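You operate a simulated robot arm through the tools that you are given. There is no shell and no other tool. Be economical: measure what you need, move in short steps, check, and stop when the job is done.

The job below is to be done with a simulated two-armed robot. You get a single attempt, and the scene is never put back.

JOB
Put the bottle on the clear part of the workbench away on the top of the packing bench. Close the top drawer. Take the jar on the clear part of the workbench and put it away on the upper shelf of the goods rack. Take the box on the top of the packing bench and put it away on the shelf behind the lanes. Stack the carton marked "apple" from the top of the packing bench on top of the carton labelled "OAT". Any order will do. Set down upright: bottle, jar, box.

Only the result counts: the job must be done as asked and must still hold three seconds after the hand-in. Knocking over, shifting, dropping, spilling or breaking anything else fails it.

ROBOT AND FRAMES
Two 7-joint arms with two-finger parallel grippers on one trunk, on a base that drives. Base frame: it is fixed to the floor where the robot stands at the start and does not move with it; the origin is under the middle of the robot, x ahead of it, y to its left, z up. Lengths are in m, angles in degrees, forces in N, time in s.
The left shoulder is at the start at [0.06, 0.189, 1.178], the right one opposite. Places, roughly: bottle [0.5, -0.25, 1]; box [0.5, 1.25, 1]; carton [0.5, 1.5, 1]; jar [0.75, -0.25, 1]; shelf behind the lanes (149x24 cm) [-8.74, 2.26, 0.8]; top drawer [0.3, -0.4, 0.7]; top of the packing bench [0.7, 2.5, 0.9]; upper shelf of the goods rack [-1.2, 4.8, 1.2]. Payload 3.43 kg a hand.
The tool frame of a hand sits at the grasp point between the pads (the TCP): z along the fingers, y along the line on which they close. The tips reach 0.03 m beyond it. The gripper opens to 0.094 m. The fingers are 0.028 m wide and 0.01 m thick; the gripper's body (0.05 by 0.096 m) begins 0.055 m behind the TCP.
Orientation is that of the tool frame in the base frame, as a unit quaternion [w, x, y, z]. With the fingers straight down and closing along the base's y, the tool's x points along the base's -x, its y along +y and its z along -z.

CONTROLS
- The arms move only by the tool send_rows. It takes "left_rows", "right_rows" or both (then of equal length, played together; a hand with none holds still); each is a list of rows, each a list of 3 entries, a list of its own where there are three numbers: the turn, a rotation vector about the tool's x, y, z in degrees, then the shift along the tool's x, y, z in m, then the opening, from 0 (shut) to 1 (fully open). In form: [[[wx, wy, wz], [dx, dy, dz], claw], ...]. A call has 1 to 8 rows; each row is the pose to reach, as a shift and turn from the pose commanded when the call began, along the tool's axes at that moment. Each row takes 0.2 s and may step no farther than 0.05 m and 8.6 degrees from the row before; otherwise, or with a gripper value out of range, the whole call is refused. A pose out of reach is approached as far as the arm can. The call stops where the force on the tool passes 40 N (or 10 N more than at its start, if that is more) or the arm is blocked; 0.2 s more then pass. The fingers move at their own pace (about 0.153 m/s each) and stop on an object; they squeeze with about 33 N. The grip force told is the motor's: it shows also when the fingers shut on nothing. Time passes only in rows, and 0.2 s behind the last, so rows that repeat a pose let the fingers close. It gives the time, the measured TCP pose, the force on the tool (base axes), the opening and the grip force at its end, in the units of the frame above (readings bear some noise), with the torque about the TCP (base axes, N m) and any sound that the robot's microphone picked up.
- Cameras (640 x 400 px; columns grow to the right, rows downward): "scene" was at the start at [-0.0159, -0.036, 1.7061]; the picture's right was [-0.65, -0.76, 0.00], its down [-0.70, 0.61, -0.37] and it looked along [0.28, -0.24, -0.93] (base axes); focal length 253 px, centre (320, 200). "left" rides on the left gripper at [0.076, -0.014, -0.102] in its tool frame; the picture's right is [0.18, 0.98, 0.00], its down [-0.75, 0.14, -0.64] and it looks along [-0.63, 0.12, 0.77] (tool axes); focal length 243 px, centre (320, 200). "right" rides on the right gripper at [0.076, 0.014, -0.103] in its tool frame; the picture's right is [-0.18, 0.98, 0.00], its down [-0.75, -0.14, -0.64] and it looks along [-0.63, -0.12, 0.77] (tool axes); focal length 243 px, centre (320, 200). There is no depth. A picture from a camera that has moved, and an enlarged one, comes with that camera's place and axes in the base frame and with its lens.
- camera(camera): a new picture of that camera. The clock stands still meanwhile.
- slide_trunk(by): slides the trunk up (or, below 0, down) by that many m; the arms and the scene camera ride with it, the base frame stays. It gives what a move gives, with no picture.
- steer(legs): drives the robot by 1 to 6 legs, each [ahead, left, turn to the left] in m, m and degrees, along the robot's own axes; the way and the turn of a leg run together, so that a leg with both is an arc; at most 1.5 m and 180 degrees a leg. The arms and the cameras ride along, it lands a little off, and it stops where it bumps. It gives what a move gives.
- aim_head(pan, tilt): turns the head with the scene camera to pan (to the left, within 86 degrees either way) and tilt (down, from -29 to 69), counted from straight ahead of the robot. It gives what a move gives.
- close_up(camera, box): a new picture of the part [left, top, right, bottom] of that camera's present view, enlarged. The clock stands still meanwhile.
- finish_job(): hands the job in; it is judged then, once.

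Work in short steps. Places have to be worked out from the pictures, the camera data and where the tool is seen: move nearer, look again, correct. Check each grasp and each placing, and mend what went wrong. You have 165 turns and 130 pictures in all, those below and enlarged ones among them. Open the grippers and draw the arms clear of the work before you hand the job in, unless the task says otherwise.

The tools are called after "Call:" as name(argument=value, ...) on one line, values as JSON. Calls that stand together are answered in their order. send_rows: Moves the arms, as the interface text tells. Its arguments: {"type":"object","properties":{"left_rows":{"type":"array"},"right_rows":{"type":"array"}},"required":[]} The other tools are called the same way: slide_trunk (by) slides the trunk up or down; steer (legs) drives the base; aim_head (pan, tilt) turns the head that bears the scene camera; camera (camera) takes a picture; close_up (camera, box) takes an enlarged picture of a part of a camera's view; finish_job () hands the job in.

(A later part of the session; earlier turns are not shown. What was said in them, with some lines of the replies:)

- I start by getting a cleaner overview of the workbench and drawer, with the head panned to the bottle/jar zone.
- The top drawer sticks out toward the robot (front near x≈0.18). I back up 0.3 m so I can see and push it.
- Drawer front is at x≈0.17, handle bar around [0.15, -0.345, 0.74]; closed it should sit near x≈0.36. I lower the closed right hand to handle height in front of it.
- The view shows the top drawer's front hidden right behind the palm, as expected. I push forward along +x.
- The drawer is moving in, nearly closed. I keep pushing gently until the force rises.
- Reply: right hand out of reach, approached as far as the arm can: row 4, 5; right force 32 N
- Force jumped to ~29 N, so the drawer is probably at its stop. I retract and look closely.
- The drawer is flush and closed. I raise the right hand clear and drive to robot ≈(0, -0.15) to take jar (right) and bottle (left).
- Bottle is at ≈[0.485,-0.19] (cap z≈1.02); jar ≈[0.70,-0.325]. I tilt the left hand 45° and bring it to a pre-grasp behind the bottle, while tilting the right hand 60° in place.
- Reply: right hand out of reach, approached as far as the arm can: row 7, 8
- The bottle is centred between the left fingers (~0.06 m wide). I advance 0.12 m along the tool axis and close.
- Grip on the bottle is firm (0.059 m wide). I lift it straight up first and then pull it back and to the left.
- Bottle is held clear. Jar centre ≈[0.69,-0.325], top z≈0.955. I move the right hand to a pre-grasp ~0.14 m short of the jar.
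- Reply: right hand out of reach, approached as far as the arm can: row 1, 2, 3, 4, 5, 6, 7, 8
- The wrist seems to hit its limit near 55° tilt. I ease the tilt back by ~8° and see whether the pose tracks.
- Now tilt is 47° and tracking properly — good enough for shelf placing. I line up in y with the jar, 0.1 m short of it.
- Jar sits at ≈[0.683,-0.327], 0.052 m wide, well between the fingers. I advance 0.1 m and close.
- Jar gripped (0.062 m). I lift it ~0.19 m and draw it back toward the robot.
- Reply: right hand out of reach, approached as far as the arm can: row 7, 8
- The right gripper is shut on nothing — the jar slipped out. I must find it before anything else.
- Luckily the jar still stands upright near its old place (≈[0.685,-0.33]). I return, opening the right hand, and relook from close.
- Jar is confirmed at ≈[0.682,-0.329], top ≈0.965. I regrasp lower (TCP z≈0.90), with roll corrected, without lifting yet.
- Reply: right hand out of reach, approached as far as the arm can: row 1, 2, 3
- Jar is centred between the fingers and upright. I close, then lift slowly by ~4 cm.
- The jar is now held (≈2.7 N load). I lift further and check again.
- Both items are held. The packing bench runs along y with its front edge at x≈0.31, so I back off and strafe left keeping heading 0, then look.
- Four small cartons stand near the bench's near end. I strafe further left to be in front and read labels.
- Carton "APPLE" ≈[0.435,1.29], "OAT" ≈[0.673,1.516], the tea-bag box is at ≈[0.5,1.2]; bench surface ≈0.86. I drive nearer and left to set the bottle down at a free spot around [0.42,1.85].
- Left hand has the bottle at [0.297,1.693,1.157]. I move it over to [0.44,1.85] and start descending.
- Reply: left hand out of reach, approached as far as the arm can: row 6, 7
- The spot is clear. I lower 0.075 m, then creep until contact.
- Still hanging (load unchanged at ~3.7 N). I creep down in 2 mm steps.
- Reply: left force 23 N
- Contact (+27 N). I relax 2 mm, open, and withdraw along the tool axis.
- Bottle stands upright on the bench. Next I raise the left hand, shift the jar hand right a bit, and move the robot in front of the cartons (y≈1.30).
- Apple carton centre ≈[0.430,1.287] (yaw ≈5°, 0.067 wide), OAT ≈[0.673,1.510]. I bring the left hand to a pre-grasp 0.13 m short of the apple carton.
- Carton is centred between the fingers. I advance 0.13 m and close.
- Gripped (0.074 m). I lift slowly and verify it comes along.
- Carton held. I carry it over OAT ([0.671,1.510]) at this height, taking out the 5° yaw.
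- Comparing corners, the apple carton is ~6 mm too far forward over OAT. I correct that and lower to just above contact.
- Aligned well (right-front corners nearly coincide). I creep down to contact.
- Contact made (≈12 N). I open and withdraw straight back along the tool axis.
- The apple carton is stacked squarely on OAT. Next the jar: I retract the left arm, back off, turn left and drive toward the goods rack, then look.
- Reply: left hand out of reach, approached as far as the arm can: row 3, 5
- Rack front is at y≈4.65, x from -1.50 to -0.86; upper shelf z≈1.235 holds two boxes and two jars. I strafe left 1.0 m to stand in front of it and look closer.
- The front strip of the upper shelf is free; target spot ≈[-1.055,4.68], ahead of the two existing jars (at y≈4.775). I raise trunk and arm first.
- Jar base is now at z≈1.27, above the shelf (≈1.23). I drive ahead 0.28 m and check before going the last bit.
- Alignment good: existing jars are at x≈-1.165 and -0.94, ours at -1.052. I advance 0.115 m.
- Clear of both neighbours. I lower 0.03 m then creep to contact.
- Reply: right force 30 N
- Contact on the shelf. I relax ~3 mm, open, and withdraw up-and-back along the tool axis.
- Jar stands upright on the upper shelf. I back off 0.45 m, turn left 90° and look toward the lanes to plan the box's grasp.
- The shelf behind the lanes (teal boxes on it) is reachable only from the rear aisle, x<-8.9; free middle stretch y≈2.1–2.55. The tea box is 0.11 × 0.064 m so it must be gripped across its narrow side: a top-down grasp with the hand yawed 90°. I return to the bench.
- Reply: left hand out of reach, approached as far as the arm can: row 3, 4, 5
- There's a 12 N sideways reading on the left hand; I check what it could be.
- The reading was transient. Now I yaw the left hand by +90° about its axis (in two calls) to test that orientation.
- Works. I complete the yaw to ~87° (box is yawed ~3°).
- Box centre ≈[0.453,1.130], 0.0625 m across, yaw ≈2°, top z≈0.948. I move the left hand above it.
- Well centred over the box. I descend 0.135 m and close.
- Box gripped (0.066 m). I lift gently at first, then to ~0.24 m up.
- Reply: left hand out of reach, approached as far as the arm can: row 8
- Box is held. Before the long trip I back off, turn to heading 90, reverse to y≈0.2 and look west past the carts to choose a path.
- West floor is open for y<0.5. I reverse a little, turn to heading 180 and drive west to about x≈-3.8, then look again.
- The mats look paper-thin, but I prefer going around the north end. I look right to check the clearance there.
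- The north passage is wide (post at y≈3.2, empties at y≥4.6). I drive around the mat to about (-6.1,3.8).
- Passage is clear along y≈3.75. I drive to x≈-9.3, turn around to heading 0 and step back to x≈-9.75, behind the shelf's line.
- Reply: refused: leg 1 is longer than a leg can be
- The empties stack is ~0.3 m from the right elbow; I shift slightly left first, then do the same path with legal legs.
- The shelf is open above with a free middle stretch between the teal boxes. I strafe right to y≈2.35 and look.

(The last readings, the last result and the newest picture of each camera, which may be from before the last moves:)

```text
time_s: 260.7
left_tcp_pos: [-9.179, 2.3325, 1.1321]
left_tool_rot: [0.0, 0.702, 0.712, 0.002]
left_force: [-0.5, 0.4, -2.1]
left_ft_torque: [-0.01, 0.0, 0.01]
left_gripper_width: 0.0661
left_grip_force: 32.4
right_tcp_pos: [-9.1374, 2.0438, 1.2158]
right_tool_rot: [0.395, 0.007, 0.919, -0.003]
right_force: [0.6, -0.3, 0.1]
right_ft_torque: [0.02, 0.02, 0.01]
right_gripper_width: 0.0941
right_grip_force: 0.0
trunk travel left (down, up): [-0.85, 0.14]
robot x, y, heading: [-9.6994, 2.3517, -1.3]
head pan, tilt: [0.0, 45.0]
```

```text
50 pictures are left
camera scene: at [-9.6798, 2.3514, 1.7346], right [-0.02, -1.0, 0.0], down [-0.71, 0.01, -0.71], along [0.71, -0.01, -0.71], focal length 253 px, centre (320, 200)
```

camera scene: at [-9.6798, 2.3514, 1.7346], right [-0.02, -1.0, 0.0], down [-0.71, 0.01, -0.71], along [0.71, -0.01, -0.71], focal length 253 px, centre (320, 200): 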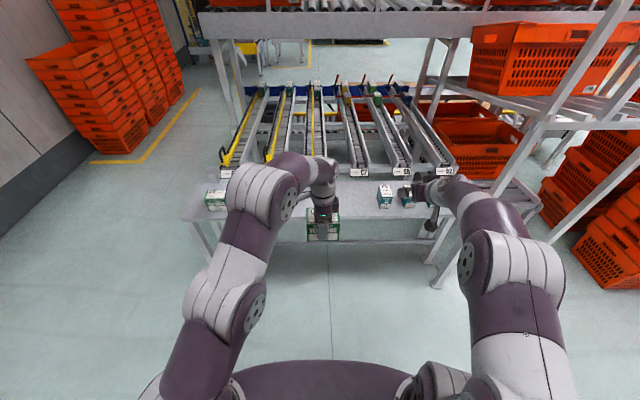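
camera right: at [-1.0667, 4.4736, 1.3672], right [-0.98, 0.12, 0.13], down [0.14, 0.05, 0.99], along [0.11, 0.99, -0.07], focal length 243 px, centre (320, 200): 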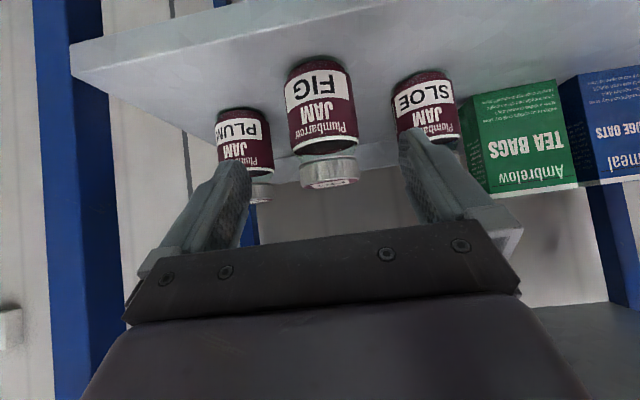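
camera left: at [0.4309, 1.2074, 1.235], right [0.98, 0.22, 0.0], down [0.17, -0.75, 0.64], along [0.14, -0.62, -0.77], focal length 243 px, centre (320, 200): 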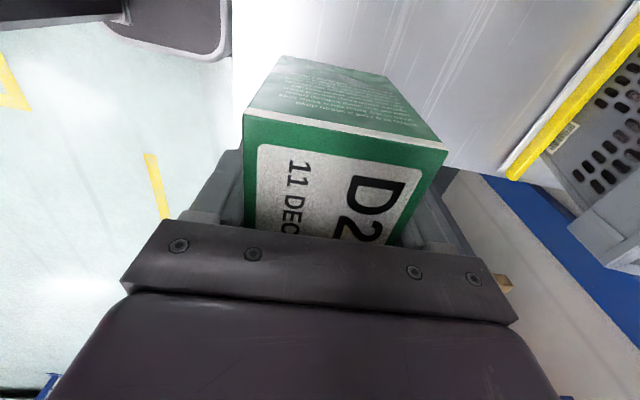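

Call:
close_up(camera="scene", box=[180, 140, 480, 265])

Call:
camera(camera="left")

Call:
camera(camera="right")

```text
2.13 times, centred on (330, 202) of scene
camera zoom: at [-9.6798, 2.3514, 1.7346], right [-0.02, -1.0, 0.0], down [-0.71, 0.01, -0.71], along [0.71, -0.01, -0.71], focal length 540 px, centre (299, 195)
```

zoom: 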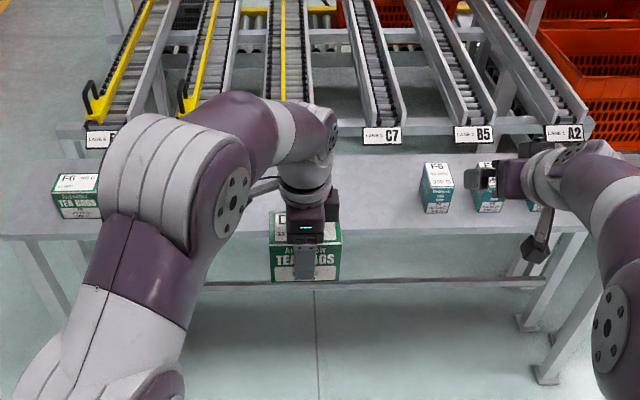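

```text
48 pictures are left
camera left: at [-9.1947, 2.4094, 1.2361], right [0.98, 0.2, 0.0], down [0.15, -0.75, 0.64], along [0.13, -0.63, -0.77], focal length 243 px, centre (320, 200)
```

left: 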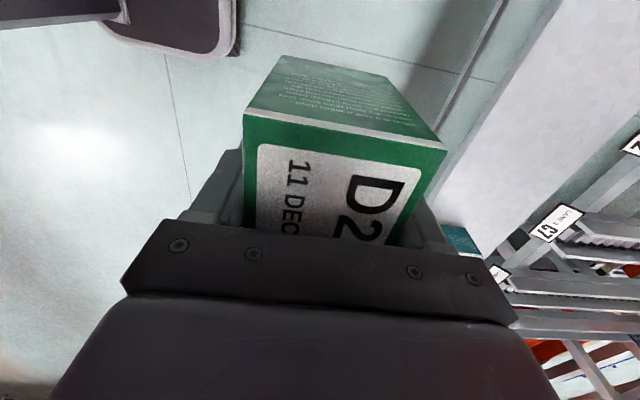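

```text
47 pictures are left
camera right: at [-9.2658, 2.0599, 1.2314], right [0.14, 0.98, 0.13], down [0.05, -0.14, 0.99], along [0.99, -0.13, -0.07], focal length 243 px, centre (320, 200)
```

right: 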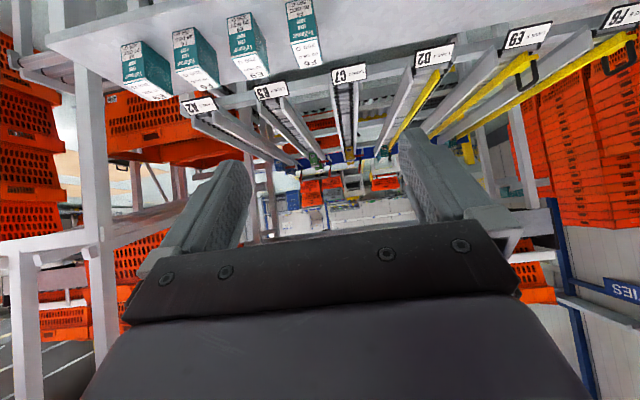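

Shelf spans x≈-8.87…-8.60 at z≈0.80; the spot at y≈2.33 (behind lane D2, matching the box's "D2" mark) is free. I drive ahead 0.40 m.

Call:
steer(legs=[[0.4, 0, 1.2]])

Call:
aim_head(pan=0, tilt=60)

Call:
camera(camera="scene")

Call:
camera(camera="left")

```text
time_s: 263.2
left_tcp_pos: [-8.7776, 2.338, 1.1329]
left_tool_rot: [0.0, 0.697, 0.717, 0.002]
left_force: [0.5, 0.2, -1.6]
left_ft_torque: [-0.01, 0.05, -0.01]
left_gripper_width: 0.0661
left_grip_force: 33.0
right_tcp_pos: [-8.7314, 2.0494, 1.2158]
right_tool_rot: [0.395, -0.001, 0.919, 0.001]
right_force: [-0.8, 0.1, -0.2]
right_ft_torque: [-0.01, 0.04, -0.01]
right_gripper_width: 0.0942
right_grip_force: 0.1
trunk travel left (down, up): [-0.85, 0.14]
robot x, y, heading: [-9.3039, 2.3437, -0.2]
head pan, tilt: [0.0, 45.0]
```

```text
time_s: 264.0
left_tcp_pos: [-8.7767, 2.3393, 1.1327]
left_tool_rot: [0.0, 0.696, 0.718, 0.001]
left_force: [0.3, 0.2, -1.4]
left_ft_torque: [-0.04, -0.01, 0.03]
left_gripper_width: 0.0661
left_grip_force: 33.5
right_tcp_pos: [-8.7297, 2.0487, 1.2164]
right_tool_rot: [0.394, -0.001, 0.919, 0.001]
right_force: [-0.8, 0.4, 0.7]
right_ft_torque: [0.01, 0.01, -0.01]
right_gripper_width: 0.0939
right_grip_force: 0.0
trunk travel left (down, up): [-0.85, 0.14]
robot x, y, heading: [-9.3008, 2.3493, -0.2]
head pan, tilt: [0.0, 60.0]
```

```text
46 pictures are left
camera scene: at [-9.2907, 2.3481, 1.7151], right [0.0, -1.0, 0.0], down [-0.87, 0.0, -0.5], along [0.5, 0.0, -0.87], focal length 253 px, centre (320, 200)
```

scene: 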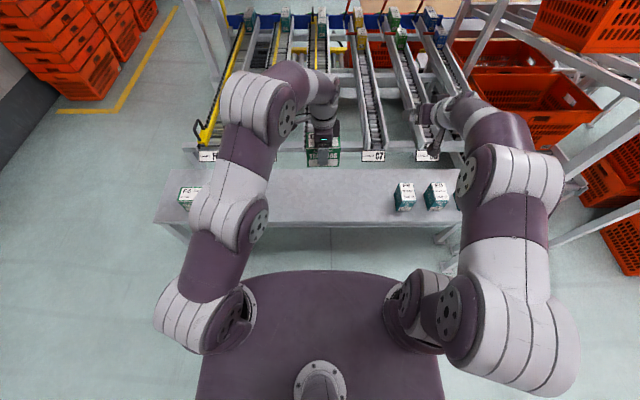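

```text
45 pictures are left
camera left: at [-8.7924, 2.4143, 1.2358], right [0.98, 0.21, 0.0], down [0.16, -0.75, 0.64], along [0.14, -0.63, -0.77], focal length 243 px, centre (320, 200)
```

left: 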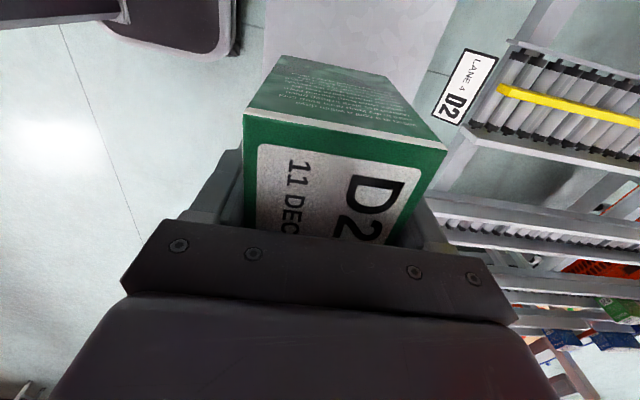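

Shelf centre line is x≈-8.742. I shift 0.032 m forward and lower to just above the shelf.

Call:
send_rows(left_rows=[[[0, 0, 0], [0, 0.032, 0.0], 0], [[0, 0, 0], [0, 0.032, 0.04], 0], [[0, 0, 0], [0, 0.032, 0.08], 0], [[0, 0, 0], [0, 0.032, 0.12], 0], [[0, 0, 0], [0, 0.032, 0.16], 0], [[0, 0, 0], [0, 0.032, 0.2], 0], [[0, 0, 0], [0, 0.032, 0.235], 0], [[0, 0, 0], [0, 0.032, 0.255], 0]])

Call:
camera(camera="left")

Call:
close_up(camera="scene", box=[230, 120, 422, 240])

```text
time_s: 265.8
left_tcp_pos: [-8.7437, 2.3404, 0.8774]
left_tool_rot: [0.0, 0.697, 0.717, 0.001]
left_force: [0.1, 0.1, -2.1]
left_ft_torque: [0.01, 0.04, 0.03]
left_gripper_width: 0.0661
left_grip_force: 32.9
left hand out of reach, approached as far as the arm can: row 1, 2
right_tcp_pos: [-8.7295, 2.0486, 1.2173]
right_tool_rot: [0.396, -0.001, 0.918, 0.001]
right_force: [-0.6, 0.1, 0.6]
right_ft_torque: [0.0, -0.05, -0.03]
right_gripper_width: 0.0943
right_grip_force: 0.0
trunk travel left (down, up): [-0.85, 0.14]
robot x, y, heading: [-9.3, 2.3467, 0.1]
head pan, tilt: [0.0, 60.0]
```

```text
44 pictures are left
camera left: at [-8.76, 2.415, 0.9807], right [0.98, 0.21, 0.0], down [0.16, -0.75, 0.64], along [0.14, -0.63, -0.77], focal length 243 px, centre (320, 200)
```

left: 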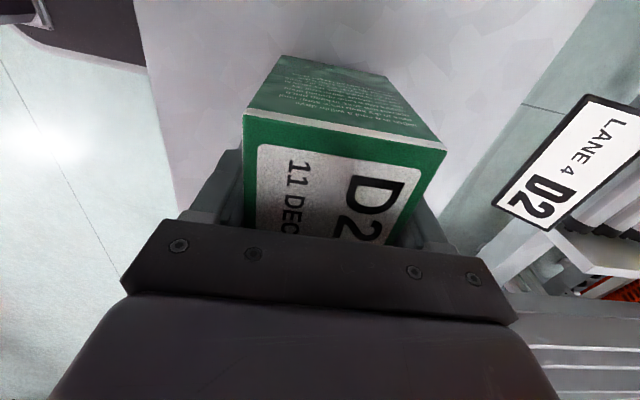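

```text
3.33 times, centred on (326, 180) of scene
camera zoom: at [-9.2912, 2.348, 1.7151], right [0.0, -1.0, 0.0], down [-0.87, 0.0, -0.5], along [0.5, 0.0, -0.87], focal length 843 px, centre (300, 267)
```

zoom: 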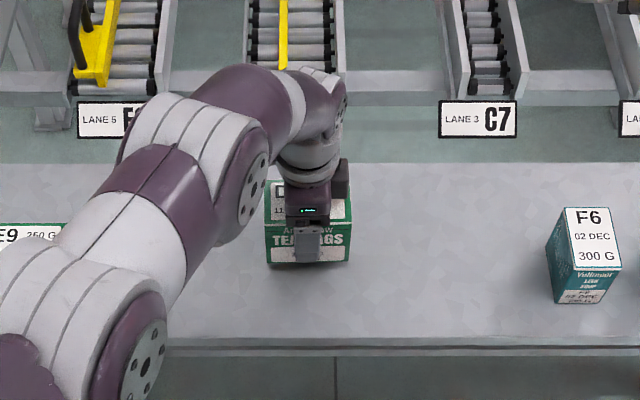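

Box is over the shelf, clear all round. I creep down to contact.

Call:
send_rows(left_rows=[[[0, 0, 0], [0, 0, 0.012], 0], [[0, 0, 0], [0, 0, 0.018], 0], [[0, 0, 0], [0, 0, 0.021], 0], [[0, 0, 0], [0, 0, 0.024], 0], [[0, 0, 0], [0, 0, 0.027], 0]])

```text
time_s: 267.0
left_tcp_pos: [-8.7433, 2.34, 0.8538]
left_tool_rot: [0.003, 0.696, 0.718, 0.003]
left_force: [-0.5, 1.3, 24.7]
left_ft_torque: [0.45, 0.87, -0.09]
left_gripper_width: 0.0659
left_grip_force: 33.4
right_tcp_pos: [-8.7334, 2.0485, 1.2184]
right_tool_rot: [0.396, -0.001, 0.918, 0.001]
right_force: [0.5, -0.2, -0.5]
right_ft_torque: [-0.03, -0.01, -0.02]
right_gripper_width: 0.094
right_grip_force: 0.1
trunk travel left (down, up): [-0.85, 0.14]
robot x, y, heading: [-9.3019, 2.3512, -0.4]
head pan, tilt: [0.0, 60.0]
```

Contact at TCP z≈0.854. I relax 3 mm, open, and rise straight up.

Call:
send_rows(left_rows=[[[0, 0, 0], [0, 0, -0.003], 0], [[0, 0, 0], [0, 0, -0.003], 0], [[0, 0, 0], [0, 0, -0.003], 1], [[0, 0, 0], [0, 0, -0.003], 1], [[0, 0, 0], [0, 0, -0.003], 1], [[0, 0, 0], [0, 0, -0.04], 1], [[0, 0, 0], [0, 0, -0.085], 1], [[0, 0, 0], [0, 0, -0.13], 1]])

Call:
camera(camera="left")

Call:
close_up(camera="scene", box=[230, 120, 422, 240])

```text
time_s: 268.8
left_tcp_pos: [-8.745, 2.3404, 0.9805]
left_tool_rot: [0.0, 0.697, 0.717, 0.001]
left_force: [-1.1, -0.8, -0.3]
left_ft_torque: [0.0, 0.0, -0.03]
left_gripper_width: 0.0941
left_grip_force: 0.0
right_tcp_pos: [-8.7304, 2.0492, 1.2165]
right_tool_rot: [0.396, -0.001, 0.918, 0.002]
right_force: [0.2, 0.7, 0.5]
right_ft_torque: [0.0, 0.02, -0.02]
right_gripper_width: 0.0938
right_grip_force: 0.0
trunk travel left (down, up): [-0.85, 0.14]
robot x, y, heading: [-9.2983, 2.3468, -0.1]
head pan, tilt: [0.0, 60.0]
```

```text
42 pictures are left
camera left: at [-8.7618, 2.4157, 1.0845], right [0.98, 0.21, 0.0], down [0.16, -0.75, 0.64], along [0.14, -0.63, -0.77], focal length 243 px, centre (320, 200)
```

left: 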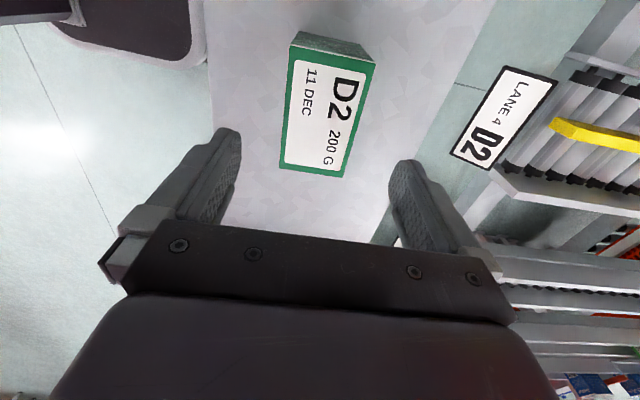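

```text
3.33 times, centred on (326, 180) of scene
camera zoom: at [-9.2927, 2.3482, 1.715], right [0.0, -1.0, 0.0], down [-0.87, 0.0, -0.5], along [0.5, 0.0, -0.87], focal length 843 px, centre (300, 267)
```

zoom: 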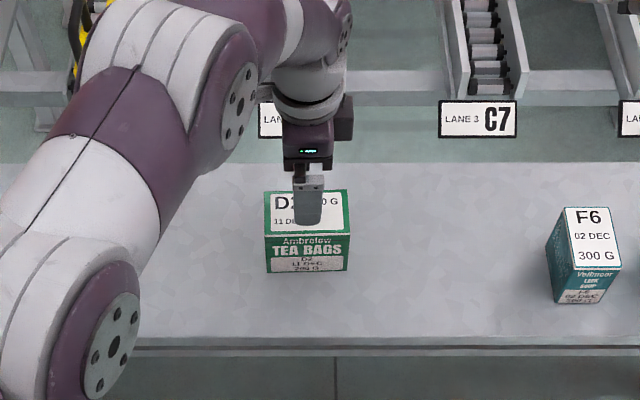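

The box stands upright on the shelf behind the lanes, hand empty. I raise the left hand and back the robot clear.

Call:
send_rows(left_rows=[[[0, 0, 0], [0, -0.005, -0.04], 1], [[0, 0, 0], [0, -0.015, -0.08], 1], [[0, 0, 0], [0, -0.03, -0.12], 1], [[0, 0, 0], [0, -0.04, -0.14], 1]])

Call:
steer(legs=[[-0.4, 0, 0]])

Call:
aim_head(pan=0, tilt=45)

Call:
camera(camera="scene")

```text
time_s: 269.8
left_tcp_pos: [-8.7857, 2.3393, 1.1205]
left_tool_rot: [-0.001, 0.697, 0.717, 0.002]
left_force: [-0.6, 0.2, -0.3]
left_ft_torque: [0.03, -0.01, 0.02]
left_gripper_width: 0.0938
left_grip_force: 0.0
right_tcp_pos: [-8.7312, 2.049, 1.2165]
right_tool_rot: [0.396, -0.002, 0.918, 0.002]
right_force: [0.2, -0.1, -0.5]
right_ft_torque: [-0.03, 0.03, 0.0]
right_gripper_width: 0.0939
right_grip_force: 0.1
trunk travel left (down, up): [-0.85, 0.14]
robot x, y, heading: [-9.2962, 2.3464, -0.2]
head pan, tilt: [0.0, 60.0]
```

```text
time_s: 272.3
left_tcp_pos: [-9.1813, 2.339, 1.1192]
left_tool_rot: [0.0, 0.697, 0.717, 0.002]
left_force: [-0.2, -0.8, -0.9]
left_ft_torque: [0.0, -0.01, 0.03]
left_gripper_width: 0.0939
left_grip_force: 0.0
right_tcp_pos: [-9.1276, 2.05, 1.2164]
right_tool_rot: [0.394, -0.001, 0.919, 0.002]
right_force: [0.1, -0.1, 0.1]
right_ft_torque: [0.01, 0.01, 0.03]
right_gripper_width: 0.0939
right_grip_force: 0.1
trunk travel left (down, up): [-0.85, 0.14]
robot x, y, heading: [-9.6991, 2.3466, -0.1]
head pan, tilt: [0.0, 60.0]
```

```text
time_s: 273.1
left_tcp_pos: [-9.1831, 2.3377, 1.12]
left_tool_rot: [0.0, 0.697, 0.717, 0.001]
left_force: [-0.9, 0.1, -0.7]
left_ft_torque: [0.02, -0.01, -0.01]
left_gripper_width: 0.094
left_grip_force: 0.0
right_tcp_pos: [-9.1287, 2.0507, 1.2181]
right_tool_rot: [0.395, -0.002, 0.918, 0.001]
right_force: [0.6, -0.2, -0.4]
right_ft_torque: [0.0, 0.0, -0.01]
right_gripper_width: 0.0939
right_grip_force: 0.0
trunk travel left (down, up): [-0.85, 0.14]
robot x, y, heading: [-9.6962, 2.345, -0.1]
head pan, tilt: [0.0, 45.0]
```

```text
40 pictures are left
camera scene: at [-9.6756, 2.3484, 1.7345], right [0.0, -1.0, 0.0], down [-0.71, 0.0, -0.71], along [0.71, 0.0, -0.71], focal length 253 px, centre (320, 200)
```

scene: 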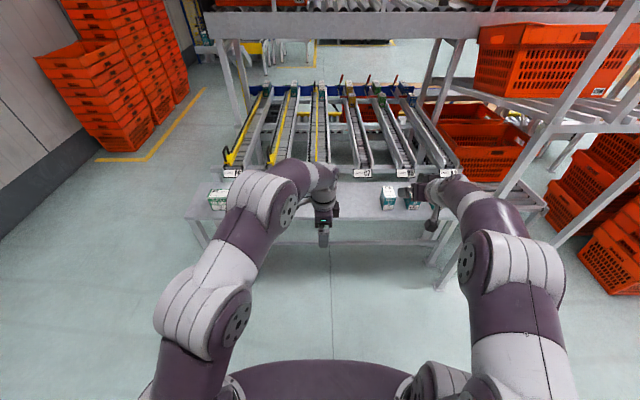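

Everything is placed, both hands are open and clear; handing in.

Call:
finish_job()

```text
The job is handed in.
```

The job is handed in with all five parts done:
- **Bottle:** it stands upright on top of the packing bench.
- **Drawer:** the top drawer is closed.
- **Jar:** it stands upright on the upper shelf of the goods rack. It slipped out of the gripper on the first lift, but stayed standing on the workbench, and I took it again.
- **Box:** the tea-bag box stands upright on the shelf behind the lanes.
- **Carton:** "APPLE" is stacked on "OAT".

I saw each item in place after releasing it, but I did not go back for a last look at the bottle, drawer, carton or jar before handing in.
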